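You operate a simulated robot arm through the tools that you are given. There is no shell and no other tool.

You run a simulated two-armed robot. Do the job below in one go: nothing can be reset, and whatever is moved stays where it is left.

TASK
Lock the box marked links away in the upper green drawer. Set down upright: what you pick out. Where these are worked on the way, their far stop is far enough and under half their travel is too little: upper green drawer.

It is judged by the outcome, as a careful person would: the job done as asked, and still so three seconds after it is handed in. It fails if anything else is knocked over, pushed out of place, dropped, spilled or broken.

THE ROBOT
Two 7-joint arms with two-finger grippers on one trunk that stands fixed in place. Base frame: the origin is at the foot of the trunk, x ahead of it, y to its left, z up. Readings come in m, rad, newtons and seconds.
The left shoulder is at [0.04, 0.17, 1.173], the right one opposite. With the tool pointing down near the work surface each hand reaches from about 0.22 to 0.68 m from the base axis, measured 20 degrees to its own side. Payload 2.69 kg a hand.
Tool frame (each hand has its own): the origin (TCP) lies between the finger pads and is the grasp point; the fingertips stand 0.02 m ahead of it; z points along the fingers, y is the line along which they close. The gripper opens to 0.1 m. The gripper's body begins 0.063 m behind the TCP.
Orientation is that of the tool frame in the base frame, as [roll, pitch, yaw] about the fixed x, y, z axes, in that order (R = Rz(yaw) Ry(pitch) Rx(roll)). With the fingers straight down and closing along the base's y, the tool's x points along the base's -x, its y along +y and its z along -z.

THE INTERFACE
- The arms move only by the tool step_arm. It takes "left_moves", "right_moves" or both (then of equal length, played together; a hand with none holds still); each is text: rows parted by semicolons, each of 7 numbers parted by spaces: the opening, from 0 (shut) to 1 (fully open), then the shift along the tool's x, y, z in m, then the turn, a rotation vector about the tool's x, y, z in rad. In form: hand x y z wx wy wz; .... A call has 1 to 20 rows; each row shifts and turns the commanded pose from where the row before left it, along the tool's axes as they then stand. A row lasts 0.2 s, in which the tool goes at most 0.05 m and 0.15 rad; a call with a longer step from one row to the next is refused whole, and so is a gripper value outside its range. A pose out of reach is approached as far as the arm can. The call stops where the force on the tool passes 90 N (or 10 N more than at its start, if that is more) or the arm is blocked; 0.2 s more then pass. Each finger travels about 0.108 m/s and halts on what it meets, pressing with about 42 N; the grip force reading is that of the motor and also rises with nothing between the fingers. The clock runs only during rows and for 0.2 s after the last one: add rows that do not move to give the fingers time. The reply holds the time, the measured pose of the TCP, the force on the tool along the base axes, the opening and the grip force, in the units named above and with some noise, with the torque about the TCP (base axes, N m) and any sound that the robot's microphone picked up.
- Cameras (640 x 400 px; columns grow to the right, rows downward): "scene" is now at [0.1766, -0.0294, 1.0812]; the picture's right is [-0.32, -0.95, 0.01], its down [-0.41, 0.13, -0.90] and it looks along [0.85, -0.29, -0.44] (base axes); focal length 214 px, centre (320, 200). "left" rides on the left gripper at [0.07, 0.019, -0.099] in its tool frame; the picture's right is [-0.26, 0.97, 0.00], its down [-0.75, -0.20, -0.63] and it looks along [-0.61, -0.16, 0.78] (tool axes); focal length 230 px, centre (320, 200). "right" rides on the right gripper at [0.07, -0.019, -0.099] in its tool frame; the picture's right is [0.26, 0.97, 0.00], its down [-0.75, 0.20, -0.63] and it looks along [-0.61, 0.16, 0.78] (tool axes); focal length 230 px, centre (320, 200). There is no depth. A picture from a camera that has moved, and an enlarged one, comes with that camera's place and axes in the base frame and with its lens.
- get_image(camera): a new picture of that camera. It takes no simulated time.
- slide_trunk(by): slides the trunk up (or, below 0, down) by that many m; the arms and the scene camera ride with it, the base frame stays. It gives what a move gives, with no picture.
- head_to(pan, tilt): turns the head with the scene camera to pan (to the left, within 1.047 rad either way) and tilt (down, from -0.506 to 1.204), counted from straight ahead of the robot. It gives what a move gives.
- enlarge(camera, box): a new picture of the part [left, top, right, bottom] of that camera's present view, enlarged. It takes no simulated time.
- job_done(): hands the job in; it is judged then, once.

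Places have to be worked out from the pictures, the camera data and where the tool is seen. Open the grippers and draw the arms clear of the work before you hand the job in, unless the task says otherwise.

The tools are called after ">>>" as name(argument=value, ...) on one line, values as JSON. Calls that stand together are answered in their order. step_arm: Moves the arms, as the interface text tells. Its arguments: {"type":"object","properties":{"left_moves":{"type":"string"},"right_moves":{"type":"string"}},"required":[]} The other tools are called the same way: slide_trunk (by) slides the trunk up or down; head_to (pan, tilt) turns the head that bears the scene camera; get_image (camera) takes a picture; enlarge (camera, box) takes an enlarged picture of a part of a camera's view; job_done () hands the job in.

At the start:

```text
time_s: 0.0
left_tool_pos: [0.4274, 0.0549, 1.0592]
left_ee_rot: [3.141, -0.002, -3.14]
left_wrist_force: [1.0, 1.0, 0.2]
left_torque: [0.02, 0.01, -0.01]
left_finger_gap: 0.1001
left_grasp_force: 0.0
right_tool_pos: [0.3677, -0.395, 1.0872]
right_ee_rot: [3.141, -0.001, 3.14]
right_wrist_force: [0.0, -0.6, 1.0]
right_torque: [-0.02, -0.01, 0.03]
right_finger_gap: 0.0998
right_grasp_force: 0.0
trunk travel left (down, up): [-0.4, 0.29]
head pan, tilt: [-0.325, 0.435]
```

scene: 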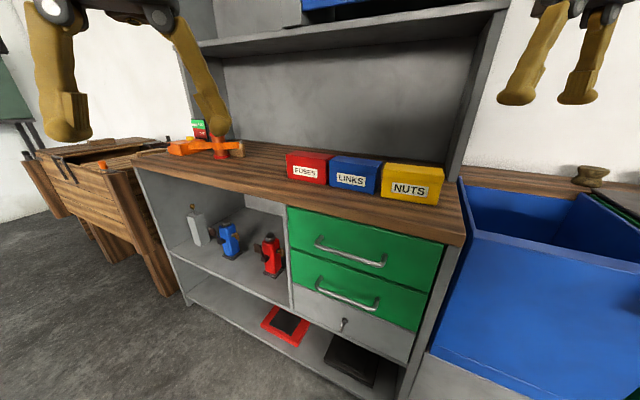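
right: 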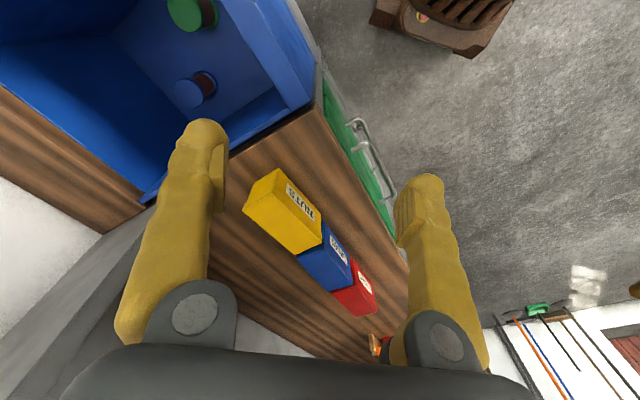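
left: 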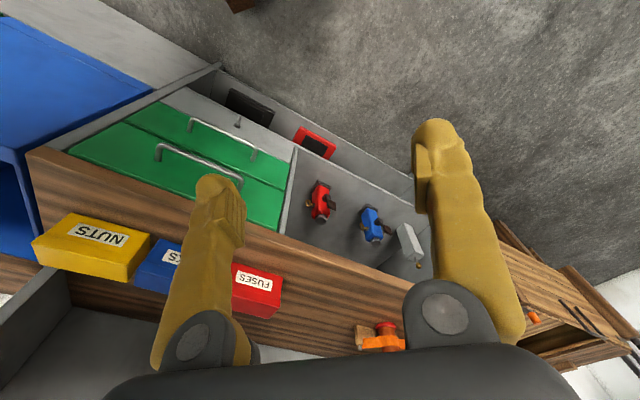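

I start by looking more closely at the boxes and the drawers before I move anything.

>>> enlarge(camera="scene", box=[270, 130, 470, 255])

>>> enlarge(camera="scene", box=[270, 200, 470, 325])

>>> enlarge(camera="right", box=[220, 80, 460, 230])

>>> enlarge(camera="left", box=[20, 60, 320, 330])

```text
3.20 times, centred on (370, 192) of scene
camera zoom: at [0.1766, -0.0294, 1.0812], right [-0.32, -0.95, 0.01], down [-0.41, 0.13, -0.9], along [0.85, -0.29, -0.44], focal length 686 px, centre (160, 224)
```

zoom: 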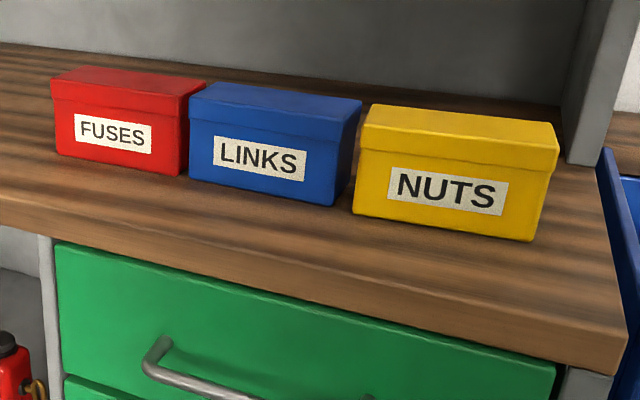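

```text
3.20 times, centred on (370, 262) of scene
camera zoom: at [0.1766, -0.0294, 1.0812], right [-0.32, -0.95, 0.01], down [-0.41, 0.13, -0.9], along [0.85, -0.29, -0.44], focal length 686 px, centre (160, 0)
```

zoom: 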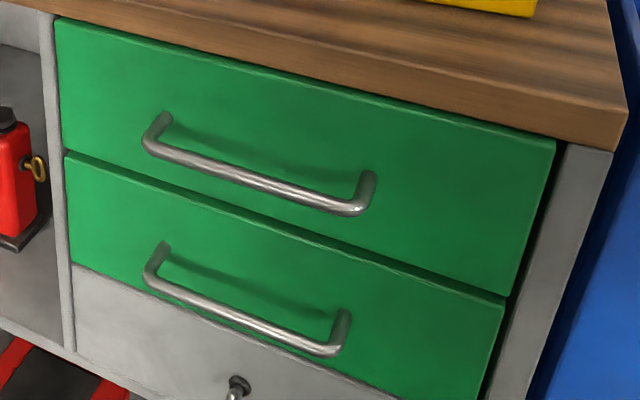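

```text
2.67 times, centred on (340, 155) of right
camera zoom: at [0.298, -0.4138, 1.1875], right [-0.26, 0.97, 0.0], down [0.75, 0.2, 0.63], along [0.61, 0.16, -0.78], focal length 614 px, centre (267, 320)
```

zoom: 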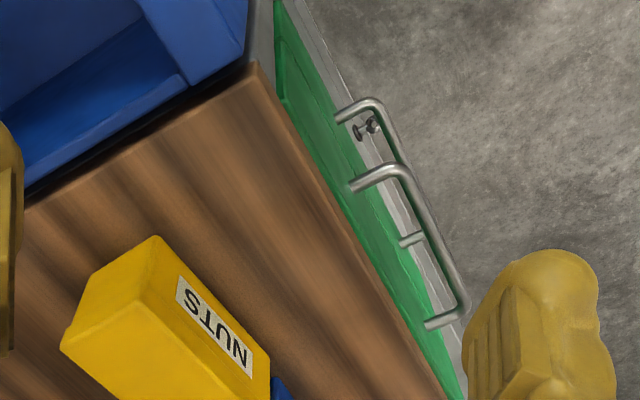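

```text
1.48 times, centred on (170, 195) of left
camera zoom: at [0.3574, 0.0725, 1.1583], right [0.26, 0.97, 0.0], down [0.75, -0.2, 0.63], along [0.61, -0.16, -0.78], focal length 341 px, centre (542, 207)
```

zoom: 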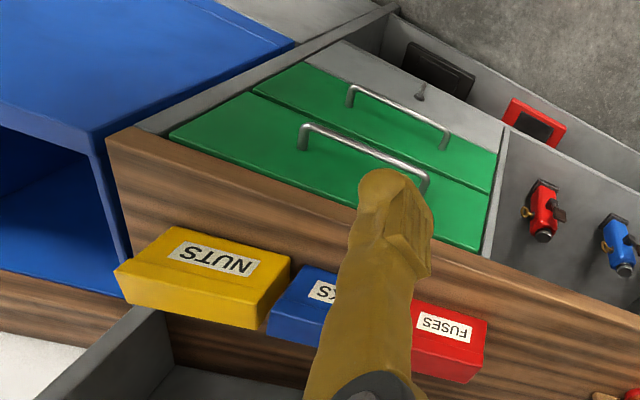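

The green drawers sit under the counter, which stands at roughly 45 degrees to me. LINKS is the blue box between FUSES and NUTS. I turn the head toward the drawers for a better view.

>>> head_to(pan=-0.5, tilt=0.5)

>>> get_image(camera="scene")

```text
time_s: 0.7
left_tool_pos: [0.4102, 0.0538, 1.0665]
left_ee_rot: [3.14, 0.019, 3.141]
left_wrist_force: [0.6, 0.4, 0.2]
left_torque: [-0.03, -0.03, 0.01]
left_finger_gap: 0.0999
left_grasp_force: 0.0
right_tool_pos: [0.3497, -0.3931, 1.0924]
right_ee_rot: [3.14, 0.017, 3.141]
right_wrist_force: [-0.1, -0.9, 0.3]
right_torque: [0.02, -0.01, -0.01]
right_finger_gap: 0.1003
right_grasp_force: 0.0
trunk travel left (down, up): [-0.4, 0.29]
head pan, tilt: [-0.499, 0.499]
```

```text
taken
camera scene: at [0.1675, -0.0435, 1.0757], right [-0.48, -0.88, 0.01], down [-0.43, 0.23, -0.87], along [0.76, -0.42, -0.49], focal length 214 px, centre (320, 200)
```

scene: 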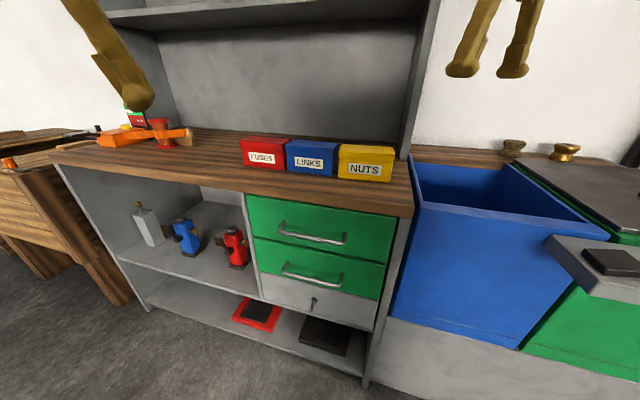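

Both hands read about 17 mm further back than at the start. I check with still rows whether they have settled or are drifting.

>>> step_arm(left_moves="1 0 0 0 0 0 0; 1 0 0 0 0 0 0", right_moves="1 0 0 0 0 0 0; 1 0 0 0 0 0 0")

>>> enlarge(camera="scene", box=[230, 120, 430, 245])

>>> enlarge(camera="scene", box=[230, 190, 430, 315])

```text
time_s: 1.3
left_tool_pos: [0.412, 0.0546, 1.0653]
left_ee_rot: [3.139, 0.015, -3.14]
left_wrist_force: [0.0, -0.3, 0.0]
left_torque: [0.01, -0.02, -0.02]
left_finger_gap: 0.0998
left_grasp_force: 0.2
right_tool_pos: [0.3523, -0.3936, 1.0928]
right_ee_rot: [3.138, 0.017, -3.141]
right_wrist_force: [0.4, -0.1, 0.4]
right_torque: [0.0, 0.0, 0.01]
right_finger_gap: 0.1001
right_grasp_force: 0.0
trunk travel left (down, up): [-0.4, 0.29]
head pan, tilt: [-0.499, 0.499]
```

```text
3.20 times, centred on (330, 182) of scene
camera zoom: at [0.1694, -0.0436, 1.0753], right [-0.48, -0.88, 0.01], down [-0.44, 0.23, -0.87], along [0.76, -0.42, -0.49], focal length 686 px, centre (288, 256)
```

zoom: 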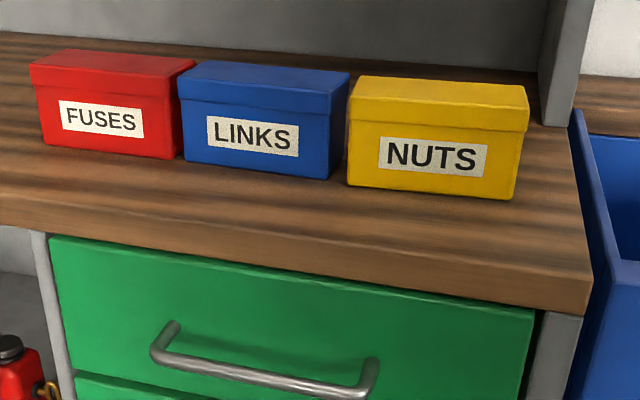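

```text
3.20 times, centred on (330, 252) of scene
camera zoom: at [0.1694, -0.0436, 1.0753], right [-0.48, -0.88, 0.01], down [-0.44, 0.23, -0.87], along [0.76, -0.42, -0.49], focal length 686 px, centre (288, 32)
```

zoom: 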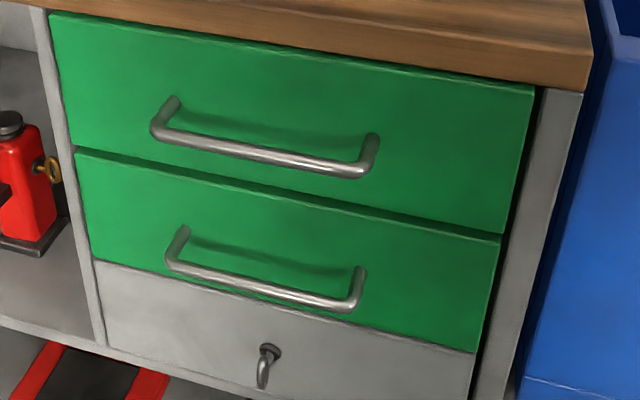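

The readings have steadied, and the small pitch offset remains. I take fresh wrist pictures with their camera poses so I can triangulate.

>>> get_image(camera="right")

>>> enlarge(camera="right", box=[220, 80, 460, 330])

>>> enlarge(camera="left", box=[20, 60, 320, 330])

>>> enlarge(camera="scene", box=[230, 120, 430, 245])

```text
taken
camera right: at [0.28, -0.4136, 1.1916], right [-0.26, 0.97, 0.0], down [0.74, 0.2, 0.64], along [0.62, 0.16, -0.77], focal length 230 px, centre (320, 200)
```

right: 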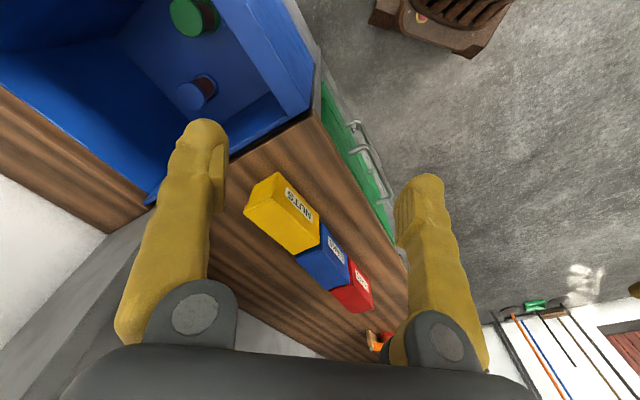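

```text
1.60 times, centred on (340, 205) of right
camera zoom: at [0.28, -0.4136, 1.1916], right [-0.26, 0.97, 0.0], down [0.74, 0.2, 0.64], along [0.62, 0.16, -0.77], focal length 368 px, centre (288, 192)
```

zoom: 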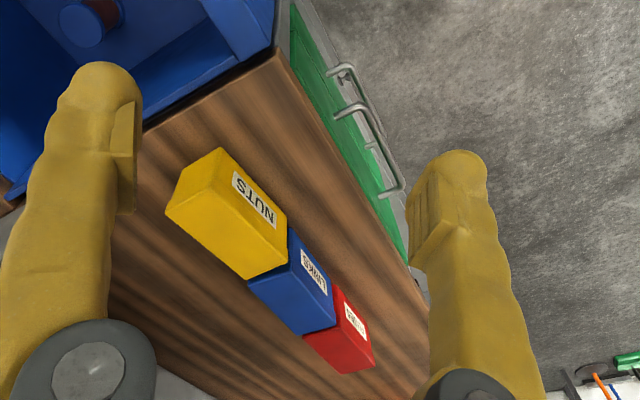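

```text
1.48 times, centred on (170, 195) of left
camera zoom: at [0.3399, 0.0725, 1.1636], right [0.26, 0.97, 0.01], down [0.74, -0.2, 0.64], along [0.62, -0.16, -0.77], focal length 341 px, centre (542, 207)
```

zoom: 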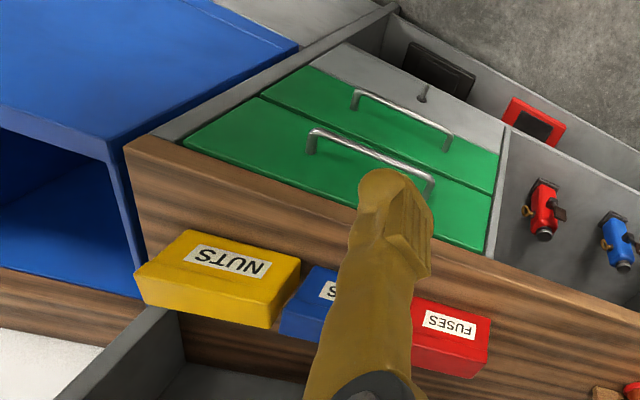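

```text
3.20 times, centred on (330, 182) of scene
camera zoom: at [0.1694, -0.0436, 1.0753], right [-0.48, -0.88, 0.01], down [-0.44, 0.23, -0.87], along [0.76, -0.42, -0.49], focal length 686 px, centre (288, 256)
```

zoom: 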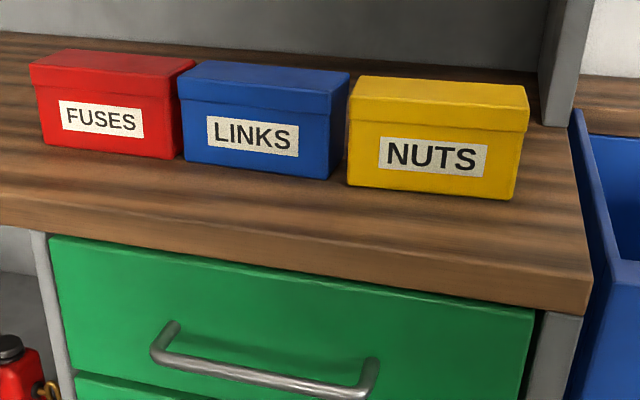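

Triangulating puts the counter top at z≈0.854. The upper drawer's bar runs from about (0.468,-0.27) to (0.577,-0.154) at z≈0.756, and the drawers open along about (-0.73, 0.68). I bring the left hand into the free space in front of the drawer, still pointing down.

>>> step_arm(left_moves="1 -0.006 -0.0258 0.0225 0 0 0; 1 -0.006 -0.0258 0.0225 0 0 0; 1 -0.006 -0.0258 0.0225 0 0 0; 1 -0.006 -0.0258 0.0225 0 0 0; 1 -0.006 -0.0258 0.0225 0 0 0; 1 -0.006 -0.0258 0.0225 0 0 0")

>>> get_image(camera="scene")

>>> get_image(camera="left")

```text
time_s: 2.9
left_tool_pos: [0.4597, -0.08, 0.9516]
left_ee_rot: [-3.097, 0.025, -3.06]
left_wrist_force: [-0.2, 0.3, 0.5]
left_torque: [0.01, -0.06, 0.03]
left_finger_gap: 0.1001
left_grasp_force: 0.1
right_tool_pos: [0.3256, -0.3948, 1.0822]
right_ee_rot: [3.141, -0.028, -3.141]
right_wrist_force: [-1.2, 0.2, 0.3]
right_torque: [0.01, -0.04, -0.03]
right_finger_gap: 0.1004
right_grasp_force: 0.0
trunk travel left (down, up): [-0.4, 0.29]
head pan, tilt: [-0.499, 0.499]
stopped in row 6 (left hand): the arm was blocked; the commanded pose is now the measured one
```

```text
taken
camera scene: at [0.1671, -0.0429, 1.0758], right [-0.48, -0.88, 0.01], down [-0.43, 0.23, -0.87], along [0.76, -0.42, -0.49], focal length 214 px, centre (320, 200)
```

scene: 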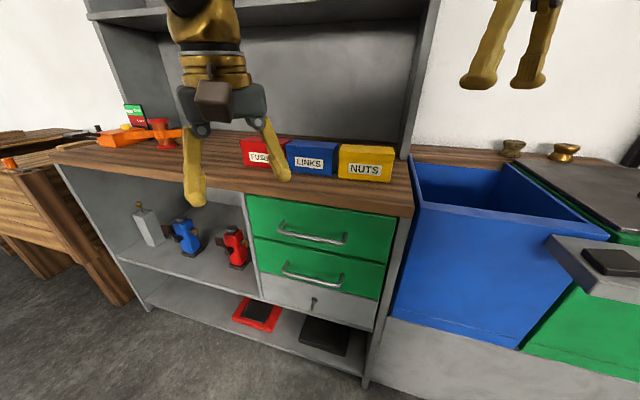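

```text
taken
camera left: at [0.3845, -0.0621, 1.0482], right [0.18, 0.98, -0.04], down [0.75, -0.11, 0.66], along [0.64, -0.15, -0.75], focal length 230 px, centre (320, 200)
```

left: 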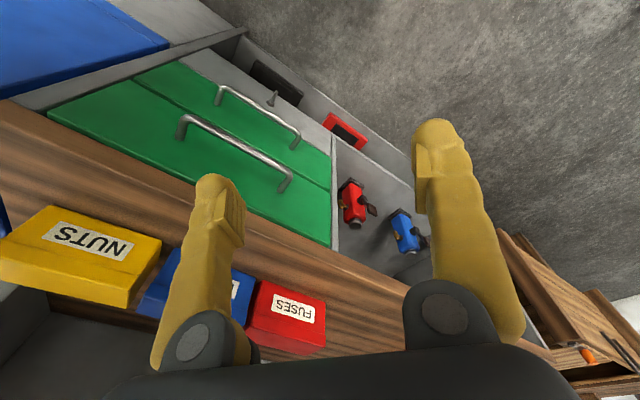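

The left arm stopped as "blocked" in row 6 with no contact force, and the pose reads slightly turned. I let everything settle and read it again.

>>> step_arm(left_moves="1 0 0 0 0 0 0; 1 0 0 0 0 0 0; 1 0 0 0 0 0 0", right_moves="1 0 0 0 0 0 0; 1 0 0 0 0 0 0; 1 0 0 0 0 0 0")

```text
time_s: 3.7
left_tool_pos: [0.4626, -0.0817, 0.9536]
left_ee_rot: [-3.092, 0.028, -3.06]
left_wrist_force: [-0.4, 0.5, -0.3]
left_torque: [0.01, -0.02, 0.02]
left_finger_gap: 0.1004
left_grasp_force: 0.2
right_tool_pos: [0.3296, -0.3943, 1.0804]
right_ee_rot: [3.139, -0.026, 3.141]
right_wrist_force: [-0.9, -1.2, -0.3]
right_torque: [-0.03, -0.02, 0.01]
right_finger_gap: 0.1001
right_grasp_force: 0.1
trunk travel left (down, up): [-0.4, 0.29]
head pan, tilt: [-0.499, 0.499]
```

No contact, so I judge that the left arm was nearing a joint limit with the tool straight down this far across. I now turn the hand in place toward the drawer (pointing along (0.73,-0.68), fingers closing vertically), and do the first half only.

>>> step_arm(left_moves="1 0 0 0 0.1196 -0.0471 -0.0482; 1 0 0 0 0.1196 -0.0471 -0.0482; 1 0 0 0 0.1196 -0.0471 -0.0482; 1 0 0 0 0.1196 -0.0471 -0.0482; 1 0 0 0 0.1196 -0.0471 -0.0482; 1 0 0 0 0.1196 -0.0471 -0.0482")

```text
time_s: 5.1
left_tool_pos: [0.4585, -0.0834, 0.9523]
left_ee_rot: [-2.334, 0.174, -2.699]
left_wrist_force: [0.2, -0.2, 0.0]
left_torque: [-0.05, 0.0, -0.03]
left_finger_gap: 0.0999
left_grasp_force: 0.1
right_tool_pos: [0.3296, -0.3944, 1.0803]
right_ee_rot: [3.14, -0.026, 3.141]
right_wrist_force: [0.5, -0.3, -0.2]
right_torque: [-0.01, 0.04, -0.01]
right_finger_gap: 0.0997
right_grasp_force: 0.0
trunk travel left (down, up): [-0.4, 0.29]
head pan, tilt: [-0.499, 0.499]
```

The rotation tracks well in place, so I finish the other half of the turn.

>>> step_arm(left_moves="1 0 0 0 0.1196 -0.0471 -0.0482; 1 0 0 0 0.1196 -0.0471 -0.0482; 1 0 0 0 0.1196 -0.0471 -0.0482; 1 0 0 0 0.1196 -0.0471 -0.0482; 1 0 0 0 0.1196 -0.0471 -0.0482; 1 0 0 0 0.1196 -0.0471 -0.0482")

>>> get_image(camera="scene")

>>> get_image(camera="left")

```text
time_s: 6.5
left_tool_pos: [0.46, -0.083, 0.9523]
left_ee_rot: [-1.573, 0.011, -2.336]
left_wrist_force: [0.3, 0.4, 0.3]
left_torque: [0.0, 0.02, 0.0]
left_finger_gap: 0.0999
left_grasp_force: 0.1
right_tool_pos: [0.3307, -0.3946, 1.0807]
right_ee_rot: [3.14, -0.025, -3.141]
right_wrist_force: [-0.3, -0.1, -0.5]
right_torque: [0.0, 0.01, 0.01]
right_finger_gap: 0.1001
right_grasp_force: 0.1
trunk travel left (down, up): [-0.4, 0.29]
head pan, tilt: [-0.499, 0.499]
```

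```text
taken
camera scene: at [0.1691, -0.0436, 1.0754], right [-0.48, -0.88, 0.01], down [-0.44, 0.23, -0.87], along [0.76, -0.42, -0.49], focal length 214 px, centre (320, 200)
```

scene: 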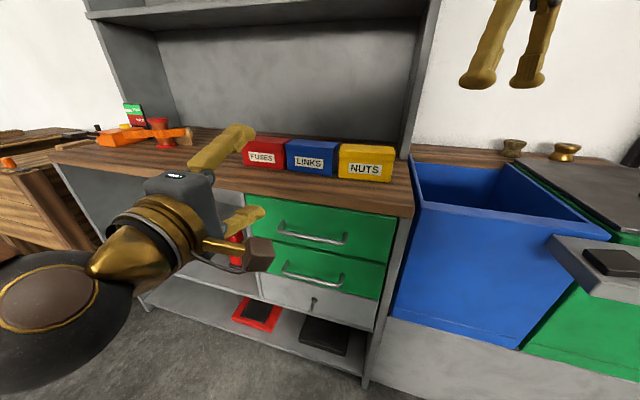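

```text
taken
camera left: at [0.3382, -0.0657, 0.9342], right [0.19, 0.19, -0.96], down [0.06, 0.98, 0.21], along [0.98, -0.1, 0.17], focal length 230 px, centre (320, 200)
```

left: 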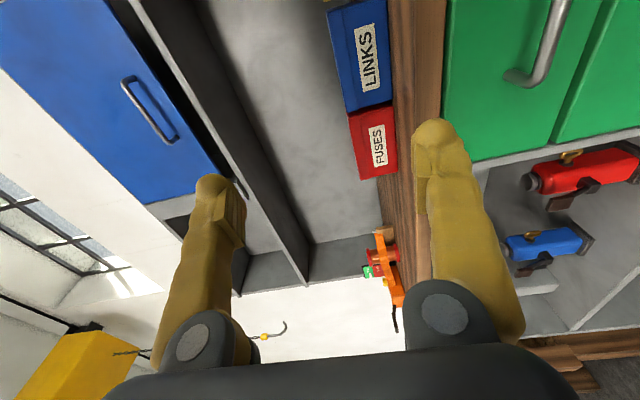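

The hand now points at the drawer face with the fingers closing vertically. It is about 0.134 m out from the bar, 0.05 m too far toward the cabinet's left and 0.196 m high. I lower it and shift sideways to the bar's height.

>>> step_arm(left_moves="1 0.0085 0.0327 0 0 0 0; 1 0.0085 0.0327 0 0 0 0; 1 0.0085 0.0327 0 0 0 0; 1 0.0085 0.0327 0 0 0 0; 1 0.0085 0.0327 0 0 0 0; 1 0.0085 0.0327 0 0 0 0; 1 0 0 0 0 0 0")

>>> get_image(camera="left")

>>> enlarge(camera="scene", box=[130, 140, 450, 340])

```text
time_s: 8.1
left_tool_pos: [0.4245, -0.1191, 0.7551]
left_ee_rot: [-1.575, 0.01, -2.338]
left_wrist_force: [-0.4, 0.6, -0.6]
left_torque: [-0.02, -0.03, 0.0]
left_finger_gap: 0.1001
left_grasp_force: 0.0
right_tool_pos: [0.3297, -0.3938, 1.0801]
right_ee_rot: [3.139, -0.027, 3.141]
right_wrist_force: [0.3, 0.6, -0.1]
right_torque: [-0.01, -0.03, -0.03]
right_finger_gap: 0.0999
right_grasp_force: 0.1
trunk travel left (down, up): [-0.4, 0.29]
head pan, tilt: [-0.499, 0.499]
```

```text
taken
camera left: at [0.3041, -0.1003, 0.7368], right [0.18, 0.2, -0.96], down [0.07, 0.98, 0.21], along [0.98, -0.1, 0.17], focal length 230 px, centre (320, 200)
```

left: 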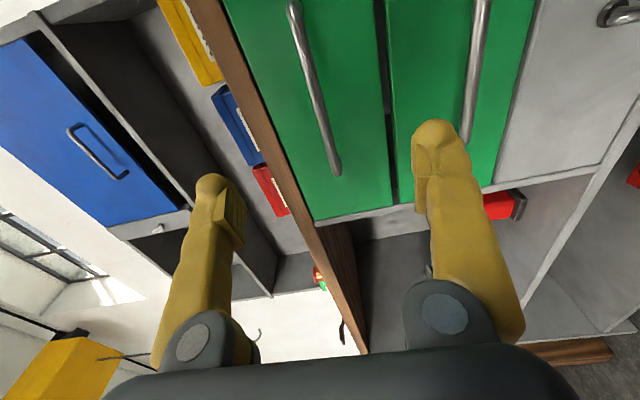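

```text
2.00 times, centred on (290, 240) of scene
camera zoom: at [0.1691, -0.0435, 1.0754], right [-0.48, -0.88, 0.01], down [-0.44, 0.23, -0.87], along [0.76, -0.42, -0.49], focal length 429 px, centre (380, 120)
```

zoom: 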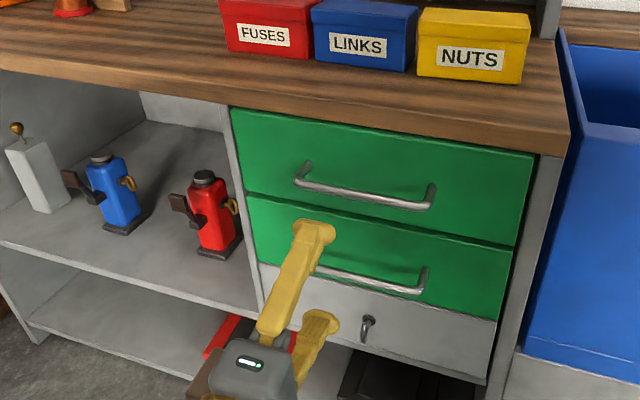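

The left camera confirms the bar at about z=0.756, 0.135 m straight ahead of the TCP. I half-close the fingers so they clear the counter edge and move forward most of the way.

>>> step_arm(left_moves="0.5 0 0 0 0 0 0; 0.5 0 0 0.02 0 0 0; 0.5 0 0 0.02 0 0 0; 0.5 0 0 0.02 0 0 0; 0.5 0 0 0.02 0 0 0; 0.5 0 0 0.01 0 0 0; 0.5 0 0 0 0 0 0")

>>> get_image(camera="left")

>>> enlarge(camera="scene", box=[200, 160, 420, 298])

```text
time_s: 9.7
left_tool_pos: [0.4898, -0.1823, 0.7549]
left_ee_rot: [-1.575, 0.01, -2.339]
left_wrist_force: [0.5, -0.3, 0.0]
left_torque: [-0.01, -0.03, 0.0]
left_finger_gap: 0.05
left_grasp_force: 0.0
right_tool_pos: [0.3295, -0.3946, 1.0815]
right_ee_rot: [3.14, -0.027, 3.141]
right_wrist_force: [0.5, 0.2, -0.5]
right_torque: [0.0, 0.0, 0.01]
right_finger_gap: 0.1001
right_grasp_force: 0.1
trunk travel left (down, up): [-0.4, 0.29]
head pan, tilt: [-0.499, 0.499]
```

```text
taken
camera left: at [0.3698, -0.1641, 0.7363], right [0.18, 0.2, -0.96], down [0.07, 0.98, 0.21], along [0.98, -0.1, 0.17], focal length 230 px, centre (320, 200)
```

left: 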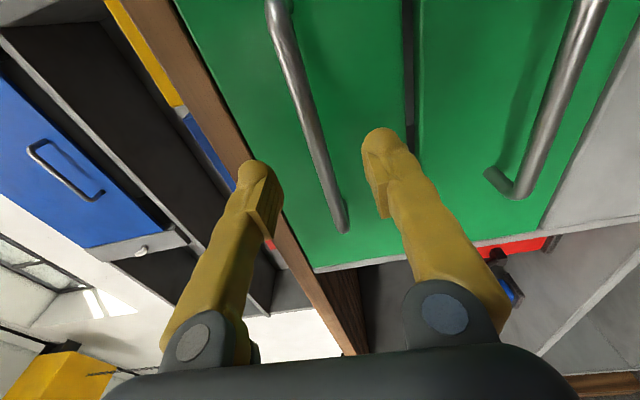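

```text
2.90 times, centred on (310, 229) of scene
camera zoom: at [0.169, -0.0435, 1.0754], right [-0.48, -0.88, 0.01], down [-0.44, 0.23, -0.87], along [0.76, -0.42, -0.49], focal length 622 px, centre (349, 116)
```

zoom: 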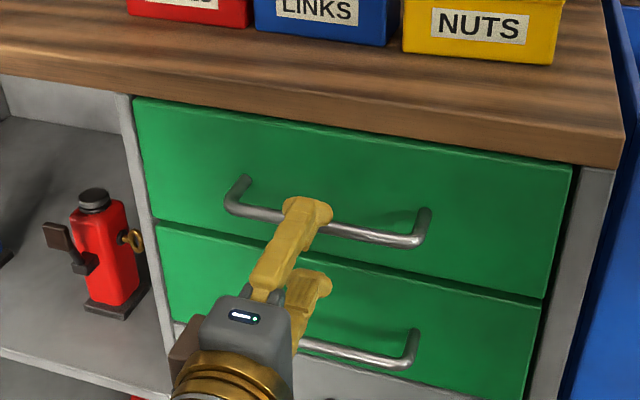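

The bar lies centred between the fingers, about 0.044 m ahead of the TCP. I move forward onto it and close.

>>> step_arm(left_moves="0.5 0 0 0.014 0 0 0; 0.5 0 0 0.014 0 0 0; 0.5 0 0 0.014 0 0 0; 0.5 0 0 0 0 0 0")

>>> enlarge(camera="scene", box=[200, 160, 420, 298])

>>> get_image(camera="left")

```text
time_s: 10.9
left_tool_pos: [0.5544, -0.1459, 0.7413]
left_ee_rot: [-1.584, 0.085, -2.256]
left_wrist_force: [0.4, 0.2, 0.3]
left_torque: [0.01, 0.01, 0.01]
left_finger_gap: 0.0501
left_grasp_force: 0.0
left hand out of reach, approached as far as the arm can: row 3
right_tool_pos: [0.3042, -0.3933, 1.0677]
right_ee_rot: [3.137, -0.076, 3.141]
right_wrist_force: [0.5, -0.6, -0.9]
right_torque: [-0.01, -0.03, 0.0]
right_finger_gap: 0.1
right_grasp_force: 0.1
trunk travel left (down, up): [-0.4, 0.29]
head pan, tilt: [-0.499, 0.499]
stopped in row 4 (left hand): the arm was blocked; the commanded pose is now the measured one
```

```text
2.90 times, centred on (310, 229) of scene
camera zoom: at [0.1683, -0.0437, 1.0755], right [-0.48, -0.88, 0.01], down [-0.43, 0.23, -0.87], along [0.76, -0.42, -0.49], focal length 622 px, centre (349, 116)
```

zoom: 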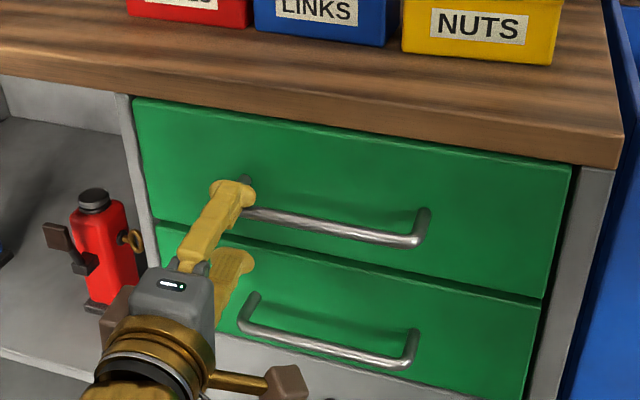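

```text
taken
camera left: at [0.4343, -0.1355, 0.7188], right [0.21, 0.27, -0.94], down [-0.02, 0.96, 0.27], along [0.98, -0.03, 0.2], focal length 230 px, centre (320, 200)
```

left: 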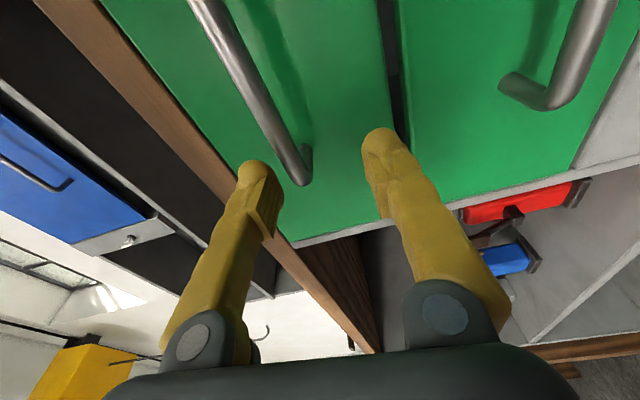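

The left arm ran out of reach about 0.04 m short and swerved toward the bar's end, but the drawer and handle weren't disturbed. A lower trunk should give it reach. I back the left hand straight out and raise the right hand first, so it stays clear when the trunk comes down.

>>> step_arm(left_moves="0.5 0 0 -0.02 0 0 0; 0.5 0 0 -0.02 0 0 0; 0.5 0 0 -0.02 0 0 0; 0.5 0 0 -0.02 0 0 0; 0.5 0 0 -0.02 0 0 0; 0.5 0 0 0 0 0 0", right_moves="1 0 0 -0.03 0 0 0; 1 0 0 -0.03 0 0 0; 1 0 0 -0.03 0 0 0; 1 0 0 -0.03 0 0 0; 1 0 0 -0.03 0 0 0; 1 0 0 0 0 0 0")

```text
time_s: 12.3
left_tool_pos: [0.4738, -0.0798, 0.7466]
left_ee_rot: [-1.584, 0.086, -2.256]
left_wrist_force: [0.7, 0.2, 0.4]
left_torque: [0.01, 0.07, 0.0]
left_finger_gap: 0.0499
left_grasp_force: 0.1
right_tool_pos: [0.3158, -0.3937, 1.2326]
right_ee_rot: [3.138, -0.024, 3.141]
right_wrist_force: [0.2, 0.1, 0.5]
right_torque: [0.0, -0.01, -0.08]
right_finger_gap: 0.1
right_grasp_force: 0.0
trunk travel left (down, up): [-0.4, 0.29]
head pan, tilt: [-0.499, 0.499]
```

Both hands are free. I slide the trunk down 0.15 m.

>>> slide_trunk(by=-0.15)

>>> get_image(camera="scene")

```text
time_s: 14.1
left_tool_pos: [0.474, -0.0813, 0.5971]
left_ee_rot: [-1.583, 0.086, -2.254]
left_wrist_force: [0.3, 0.0, 0.1]
left_torque: [-0.01, -0.01, 0.0]
left_finger_gap: 0.0501
left_grasp_force: 0.0
right_tool_pos: [0.3141, -0.3935, 1.0836]
right_ee_rot: [3.138, -0.019, -3.14]
right_wrist_force: [-0.5, 0.4, 0.0]
right_torque: [0.02, -0.03, 0.03]
right_finger_gap: 0.1
right_grasp_force: 0.2
trunk travel left (down, up): [-0.25, 0.44]
head pan, tilt: [-0.499, 0.499]
```

```text
taken
camera scene: at [0.1664, -0.0435, 0.9255], right [-0.48, -0.88, 0.01], down [-0.44, 0.23, -0.87], along [0.76, -0.42, -0.49], focal length 214 px, centre (320, 200)
```

scene: 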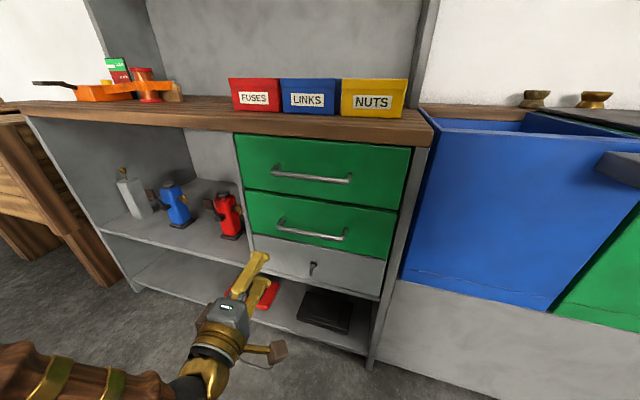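

With the trunk lowered, I turn the left hand square to the drawer face again. Then I bring it to a point 0.10 m out from the middle of the bar.

>>> step_arm(left_moves="0.5 0 0 0 0.016 0.067 -0.084; 0.5 0.0104 -0.0265 0.0041 0 0 0; 0.5 0.0104 -0.0265 0.0041 0 0 0; 0.5 0.0104 -0.0265 0.0041 0 0 0; 0.5 0.0104 -0.0265 0.0041 0 0 0; 0.5 0.0104 -0.0265 0.0041 0 0 0; 0.5 0.0104 -0.0265 0.0041 0 0 0; 0.5 0 0 0 0 0 0")

>>> get_image(camera="left")

>>> enlarge(camera="scene", box=[200, 60, 440, 210])

```text
time_s: 15.9
left_tool_pos: [0.4489, -0.1418, 0.7577]
left_ee_rot: [-1.571, 0.002, -2.323]
left_wrist_force: [-0.5, 0.3, 0.4]
left_torque: [-0.03, 0.0, 0.0]
left_finger_gap: 0.0499
left_grasp_force: 0.0
right_tool_pos: [0.3137, -0.3949, 1.0838]
right_ee_rot: [3.139, -0.02, 3.14]
right_wrist_force: [-0.6, 0.6, 0.9]
right_torque: [-0.01, 0.02, 0.0]
right_finger_gap: 0.1
right_grasp_force: 0.1
trunk travel left (down, up): [-0.25, 0.44]
head pan, tilt: [-0.499, 0.499]
```

```text
taken
camera left: at [0.3284, -0.1253, 0.7385], right [0.18, 0.19, -0.97], down [0.05, 0.98, 0.2], along [0.98, -0.09, 0.16], focal length 230 px, centre (320, 200)
```

left: 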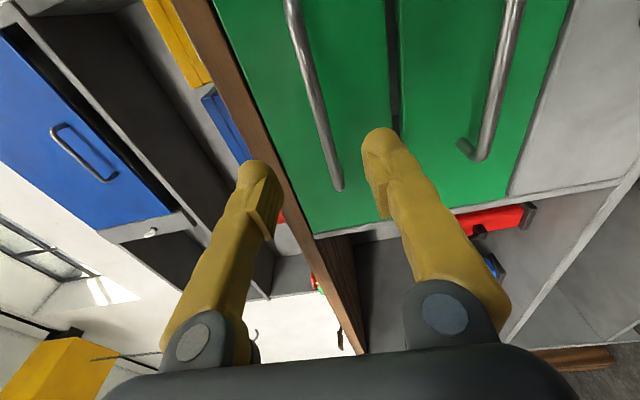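

```text
2.67 times, centred on (320, 135) of scene
camera zoom: at [0.1665, -0.0436, 0.9254], right [-0.48, -0.88, 0.01], down [-0.44, 0.23, -0.87], along [0.76, -0.42, -0.49], focal length 572 px, centre (320, 373)
```

zoom: 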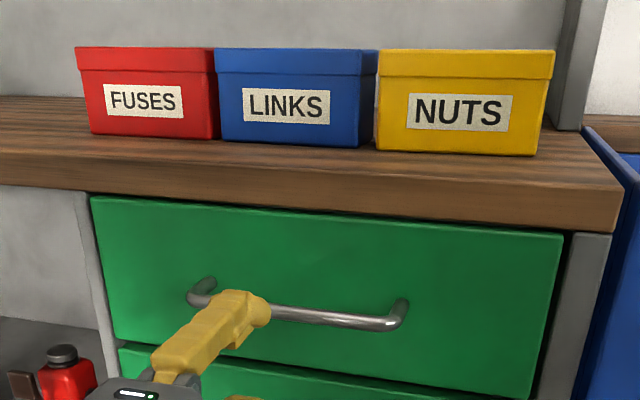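

The hand is square to the face, with the bar 0.10 m ahead. I advance in small steps onto the bar.

>>> step_arm(left_moves="0.5 0 0 0.02 0 0 0; 0.5 0 0 0.02 0 0 0; 0.5 0 0 0.02 0 0 0; 0.5 0 0 0.02 0 0 0; 0.5 0 0 0 0 0 0")

```text
time_s: 17.1
left_tool_pos: [0.5056, -0.1968, 0.7558]
left_ee_rot: [-1.573, 0.0, -2.323]
left_wrist_force: [-0.7, -0.4, 0.2]
left_torque: [-0.01, 0.03, -0.01]
left_finger_gap: 0.0499
left_grasp_force: 0.1
right_tool_pos: [0.3147, -0.3944, 1.0837]
right_ee_rot: [3.138, -0.02, -3.141]
right_wrist_force: [0.2, -0.2, 0.5]
right_torque: [0.01, 0.02, 0.01]
right_finger_gap: 0.1002
right_grasp_force: 0.0
trunk travel left (down, up): [-0.25, 0.44]
head pan, tilt: [-0.499, 0.499]
```

Tracking is clean and about 0.02 m remains. I move the last bit forward and close on the bar.

>>> step_arm(left_moves="0.5 0 0 0.01 0 0 0; 0.5 0 0 0.01 0 0 0; 0.5 0 0 0 0 0 0")

>>> get_image(camera="left")

>>> enlarge(camera="scene", box=[220, 120, 420, 245])

```text
time_s: 17.9
left_tool_pos: [0.522, -0.2119, 0.7553]
left_ee_rot: [-1.573, -0.001, -2.324]
left_wrist_force: [0.0, 0.3, 0.6]
left_torque: [0.0, 0.02, 0.01]
left_finger_gap: 0.0503
left_grasp_force: 0.0
right_tool_pos: [0.314, -0.394, 1.0827]
right_ee_rot: [3.138, -0.019, 3.141]
right_wrist_force: [0.2, -0.1, 0.2]
right_torque: [-0.02, -0.05, 0.0]
right_finger_gap: 0.1
right_grasp_force: 0.0
trunk travel left (down, up): [-0.25, 0.44]
head pan, tilt: [-0.499, 0.499]
```

```text
taken
camera left: at [0.4015, -0.1943, 0.738], right [0.18, 0.19, -0.97], down [0.05, 0.98, 0.2], along [0.98, -0.09, 0.16], focal length 230 px, centre (320, 200)
```

left: 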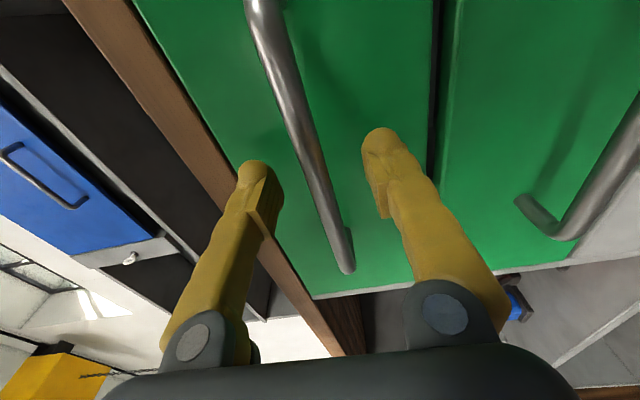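

```text
3.20 times, centred on (320, 182) of scene
camera zoom: at [0.1665, -0.0436, 0.9254], right [-0.48, -0.88, 0.01], down [-0.44, 0.23, -0.87], along [0.76, -0.42, -0.49], focal length 686 px, centre (320, 256)
```

zoom: 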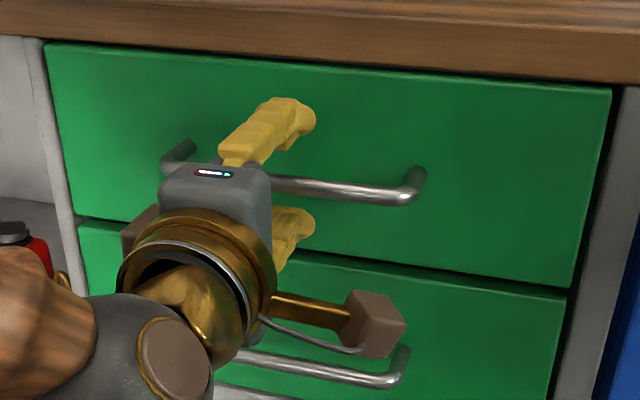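

The projected TCP and the bar line agree to within a few pixels, so the bar is at the grasp point. I close on it.

>>> step_arm(left_moves="0 0 0 0 0 0 0; 0 0 0 0 0 0 0; 0 0 0 0 0 0 0; 0 0 0 0 0 0 0")

```text
time_s: 18.9
left_tool_pos: [0.5227, -0.2106, 0.7553]
left_ee_rot: [-1.574, 0.0, -2.323]
left_wrist_force: [-2.2, 0.5, -8.0]
left_torque: [-0.05, 0.03, 0.0]
left_finger_gap: 0.0061
left_grasp_force: 32.0
right_tool_pos: [0.3149, -0.395, 1.0839]
right_ee_rot: [3.138, -0.018, -3.141]
right_wrist_force: [0.2, 0.6, -0.3]
right_torque: [0.0, 0.0, 0.01]
right_finger_gap: 0.1
right_grasp_force: 0.0
trunk travel left (down, up): [-0.25, 0.44]
head pan, tilt: [-0.499, 0.499]
```

The gap holds at 6 mm with some vertical force, so the bar is between the pads. I pull gently along the opening direction and watch the readings.

>>> step_arm(left_moves="0 0 0 -0.01 0 0 0; 0 0 0 -0.015 0 0 0; 0 0 0 -0.015 0 0 0; 0 0 0 0 0 0 0")

>>> enlarge(camera="scene", box=[220, 120, 420, 245])

>>> get_image(camera="left")

```text
time_s: 19.4
left_tool_pos: [0.5047, -0.2014, 0.7556]
left_ee_rot: [-1.584, 0.011, -2.321]
left_wrist_force: [8.7, 7.5, -52.5]
left_torque: [1.38, 0.68, -0.13]
left_finger_gap: 0.0094
left_grasp_force: 36.3
right_tool_pos: [0.304, -0.3955, 1.0712]
right_ee_rot: [3.137, -0.061, -3.141]
right_wrist_force: [-0.4, 0.3, 0.2]
right_torque: [-0.06, -0.02, -0.02]
right_finger_gap: 0.1
right_grasp_force: 0.0
trunk travel left (down, up): [-0.25, 0.44]
head pan, tilt: [-0.499, 0.499]
stopped in row 2 (left hand): the force on the tool passed its limit at 106 N (the readings are from after the stop); the commanded pose is now the measured one
```

```text
3.20 times, centred on (320, 182) of scene
camera zoom: at [0.1707, -0.0438, 0.924], right [-0.48, -0.88, 0.01], down [-0.44, 0.23, -0.87], along [0.76, -0.42, -0.5], focal length 686 px, centre (320, 256)
```

zoom: 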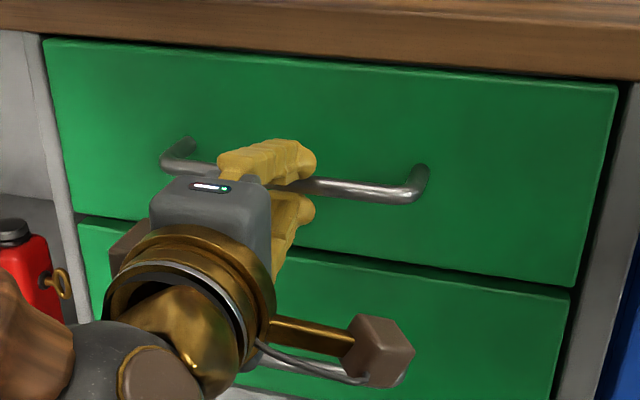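

```text
taken
camera left: at [0.3838, -0.184, 0.7376], right [0.17, 0.2, -0.96], down [0.05, 0.97, 0.22], along [0.98, -0.09, 0.16], focal length 230 px, centre (320, 200)
```

left: 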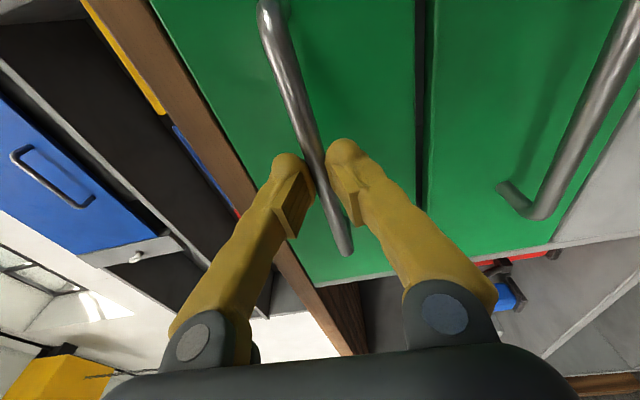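

The pull reached 106 N and stopped, with the hand 2 cm back. I check closely whether the drawer moved at all or the fingers only slid on the bar.

>>> enlarge(camera="scene", box=[370, 115, 430, 155])

>>> enlarge(camera="scene", box=[290, 240, 370, 290])

>>> enlarge(camera="left", box=[200, 0, 460, 300])

>>> enlarge(camera="scene", box=[225, 120, 285, 200])

```text
10.00 times, centred on (400, 135) of scene
camera zoom: at [0.1707, -0.0438, 0.924], right [-0.48, -0.88, 0.01], down [-0.44, 0.23, -0.87], along [0.76, -0.42, -0.5], focal length 2145 px, centre (-480, 850)
```

zoom: 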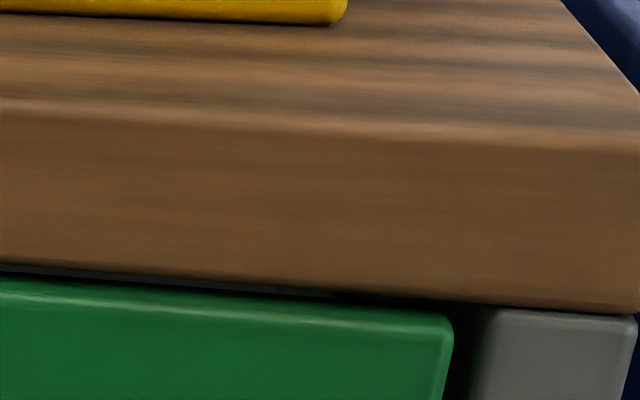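

```text
8.00 times, centred on (330, 265) of scene
camera zoom: at [0.1707, -0.0438, 0.924], right [-0.48, -0.88, 0.01], down [-0.44, 0.23, -0.87], along [0.76, -0.42, -0.5], focal length 1716 px, centre (240, -320)
```

zoom: 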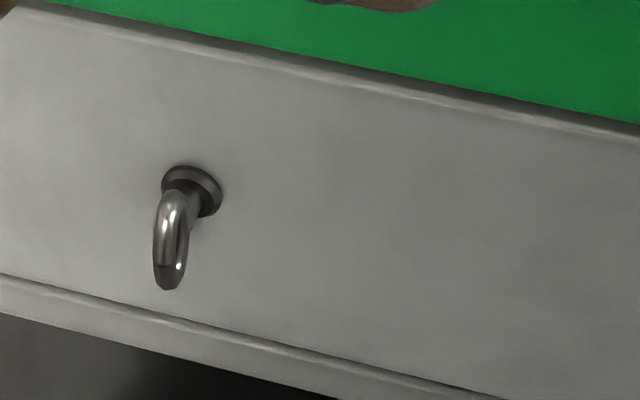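

```text
1.33 times, centred on (330, 150) of left
camera zoom: at [0.3838, -0.184, 0.7376], right [0.17, 0.2, -0.96], down [0.05, 0.97, 0.22], along [0.98, -0.09, 0.16], focal length 307 px, centre (307, 267)
```

zoom: 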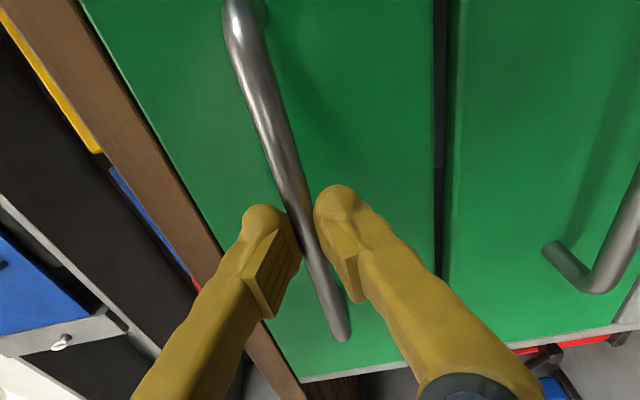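

```text
5.00 times, centred on (255, 160) of scene
camera zoom: at [0.1707, -0.0438, 0.924], right [-0.48, -0.88, 0.01], down [-0.44, 0.23, -0.87], along [0.76, -0.42, -0.5], focal length 1072 px, centre (645, 400)
```

zoom: 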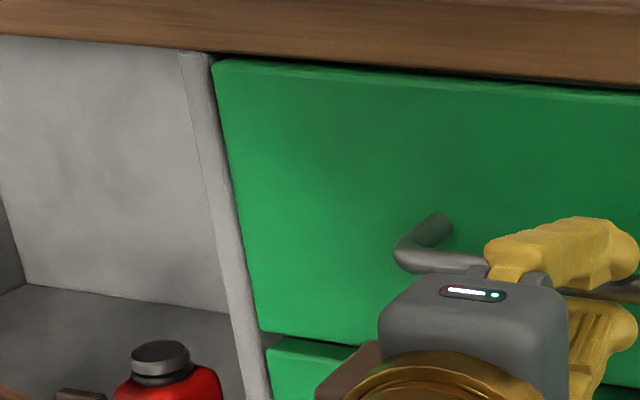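

The drawer hasn't visibly moved. The bar now sits at the fingertips, and the load was mostly vertical (about -52 N). I ease the grip and check that the forces vanish before gripping again.

>>> step_arm(left_moves="0.3 0 0 0 0 0 0; 0.3 0 0 0 0 0 0; 0.3 0 0 0 0 0 0")

>>> enlarge(camera="left", box=[200, 0, 460, 300])

>>> enlarge(camera="scene", box=[220, 120, 420, 245])

```text
time_s: 20.2
left_tool_pos: [0.5015, -0.2045, 0.7672]
left_ee_rot: [-1.555, 0.011, -2.324]
left_wrist_force: [-4.8, -1.2, -10.2]
left_torque: [0.01, 0.26, -0.05]
left_finger_gap: 0.0367
left_grasp_force: 4.8
right_tool_pos: [0.2998, -0.3951, 1.0751]
right_ee_rot: [3.138, -0.051, 3.141]
right_wrist_force: [-0.2, 0.9, -0.6]
right_torque: [-0.01, -0.01, -0.02]
right_finger_gap: 0.1
right_grasp_force: 0.1
trunk travel left (down, up): [-0.25, 0.44]
head pan, tilt: [-0.499, 0.499]
```

```text
1.33 times, centred on (330, 150) of left
camera zoom: at [0.3823, -0.1883, 0.7469], right [0.19, 0.19, -0.96], down [0.05, 0.98, 0.2], along [0.98, -0.09, 0.18], focal length 307 px, centre (307, 267)
```

zoom: 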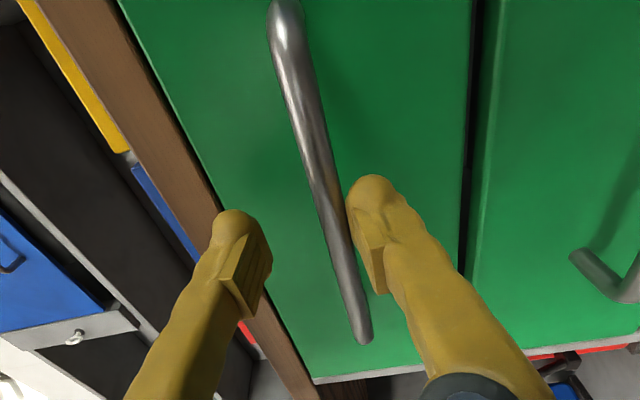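

```text
3.20 times, centred on (320, 182) of scene
camera zoom: at [0.1666, -0.0439, 0.9254], right [-0.48, -0.88, 0.01], down [-0.44, 0.23, -0.87], along [0.76, -0.42, -0.49], focal length 686 px, centre (320, 256)
```

zoom: 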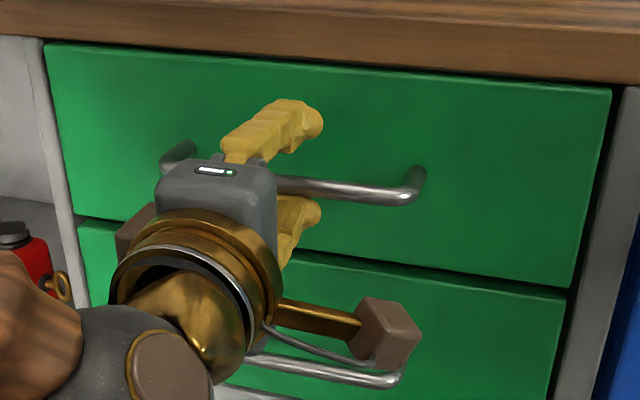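

The drawer is exactly where it was, and the hand sprang up 12 mm when released. I re-centre on the bar (down 11 mm, forward 18 mm) to grip again more deeply.

>>> step_arm(left_moves="0.4 0 0.006 0 0 0 0; 0.4 0 0.005 0.009 0 0 0; 0.4 0 0 0.009 0 0 0; 0.4 0 0 0 0 0 0; 0.4 0 0 0 0 0 0")

>>> enlarge(camera="left", box=[200, 0, 460, 300])

```text
time_s: 21.4
left_tool_pos: [0.5156, -0.2166, 0.7569]
left_ee_rot: [-1.556, 0.012, -2.321]
left_wrist_force: [0.7, -0.5, -0.2]
left_torque: [0.03, 0.0, 0.0]
left_finger_gap: 0.0401
left_grasp_force: 0.1
right_tool_pos: [0.3005, -0.3932, 1.0749]
right_ee_rot: [3.137, -0.051, 3.141]
right_wrist_force: [0.0, -0.7, 0.3]
right_torque: [0.04, 0.03, -0.02]
right_finger_gap: 0.0998
right_grasp_force: 0.0
trunk travel left (down, up): [-0.25, 0.44]
head pan, tilt: [-0.499, 0.499]
```

```text
1.33 times, centred on (330, 150) of left
camera zoom: at [0.3966, -0.2, 0.7358], right [0.19, 0.19, -0.96], down [0.05, 0.98, 0.2], along [0.98, -0.08, 0.18], focal length 307 px, centre (307, 267)
```

zoom: 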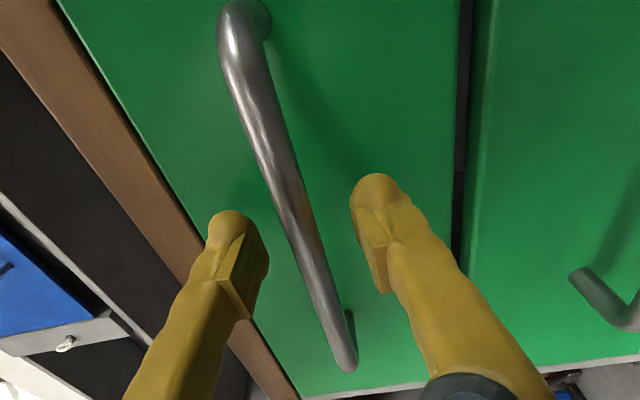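

The bar is centred between the fingers again, at the TCP. I close and then pull only 4 mm to measure the resistance.

>>> step_arm(left_moves="0 0 0 0 0 0 0; 0 0 0 0 0 0 0; 0 0 0 0 0 0 0; 0 0 0 -0.002 0 0 0; 0 0 0 -0.002 0 0 0; 0 0 0 0 0 0 0")

```text
time_s: 22.8
left_tool_pos: [0.5162, -0.2167, 0.7548]
left_ee_rot: [-1.558, 0.013, -2.32]
left_wrist_force: [26.7, -31.3, -11.9]
left_torque: [-0.28, 0.26, -0.35]
left_finger_gap: 0.0059
left_grasp_force: 31.9
right_tool_pos: [0.3031, -0.3976, 1.0728]
right_ee_rot: [3.134, -0.055, 3.14]
right_wrist_force: [-0.1, -0.2, -0.1]
right_torque: [0.01, 0.01, 0.0]
right_finger_gap: 0.1001
right_grasp_force: 0.0
trunk travel left (down, up): [-0.25, 0.44]
head pan, tilt: [-0.499, 0.499]
```

The bar holds at about 41 N of pull with no motion at all. I increase the pull a little while staying under the limit.

>>> step_arm(left_moves="0 0 0 -0.0015 0 0 0; 0 0 0 -0.0015 0 0 0; 0 0 0 0 0 0 0")

```text
time_s: 23.6
left_tool_pos: [0.5144, -0.2139, 0.7555]
left_ee_rot: [-1.557, 0.015, -2.32]
left_wrist_force: [35.7, -36.4, -5.7]
left_torque: [-0.28, 0.25, -0.27]
left_finger_gap: 0.0058
left_grasp_force: 32.3
right_tool_pos: [0.3022, -0.3975, 1.0719]
right_ee_rot: [3.135, -0.058, -3.142]
right_wrist_force: [0.7, -0.6, 0.5]
right_torque: [0.03, 0.02, 0.02]
right_finger_gap: 0.1
right_grasp_force: 0.1
trunk travel left (down, up): [-0.25, 0.44]
head pan, tilt: [-0.499, 0.499]
```

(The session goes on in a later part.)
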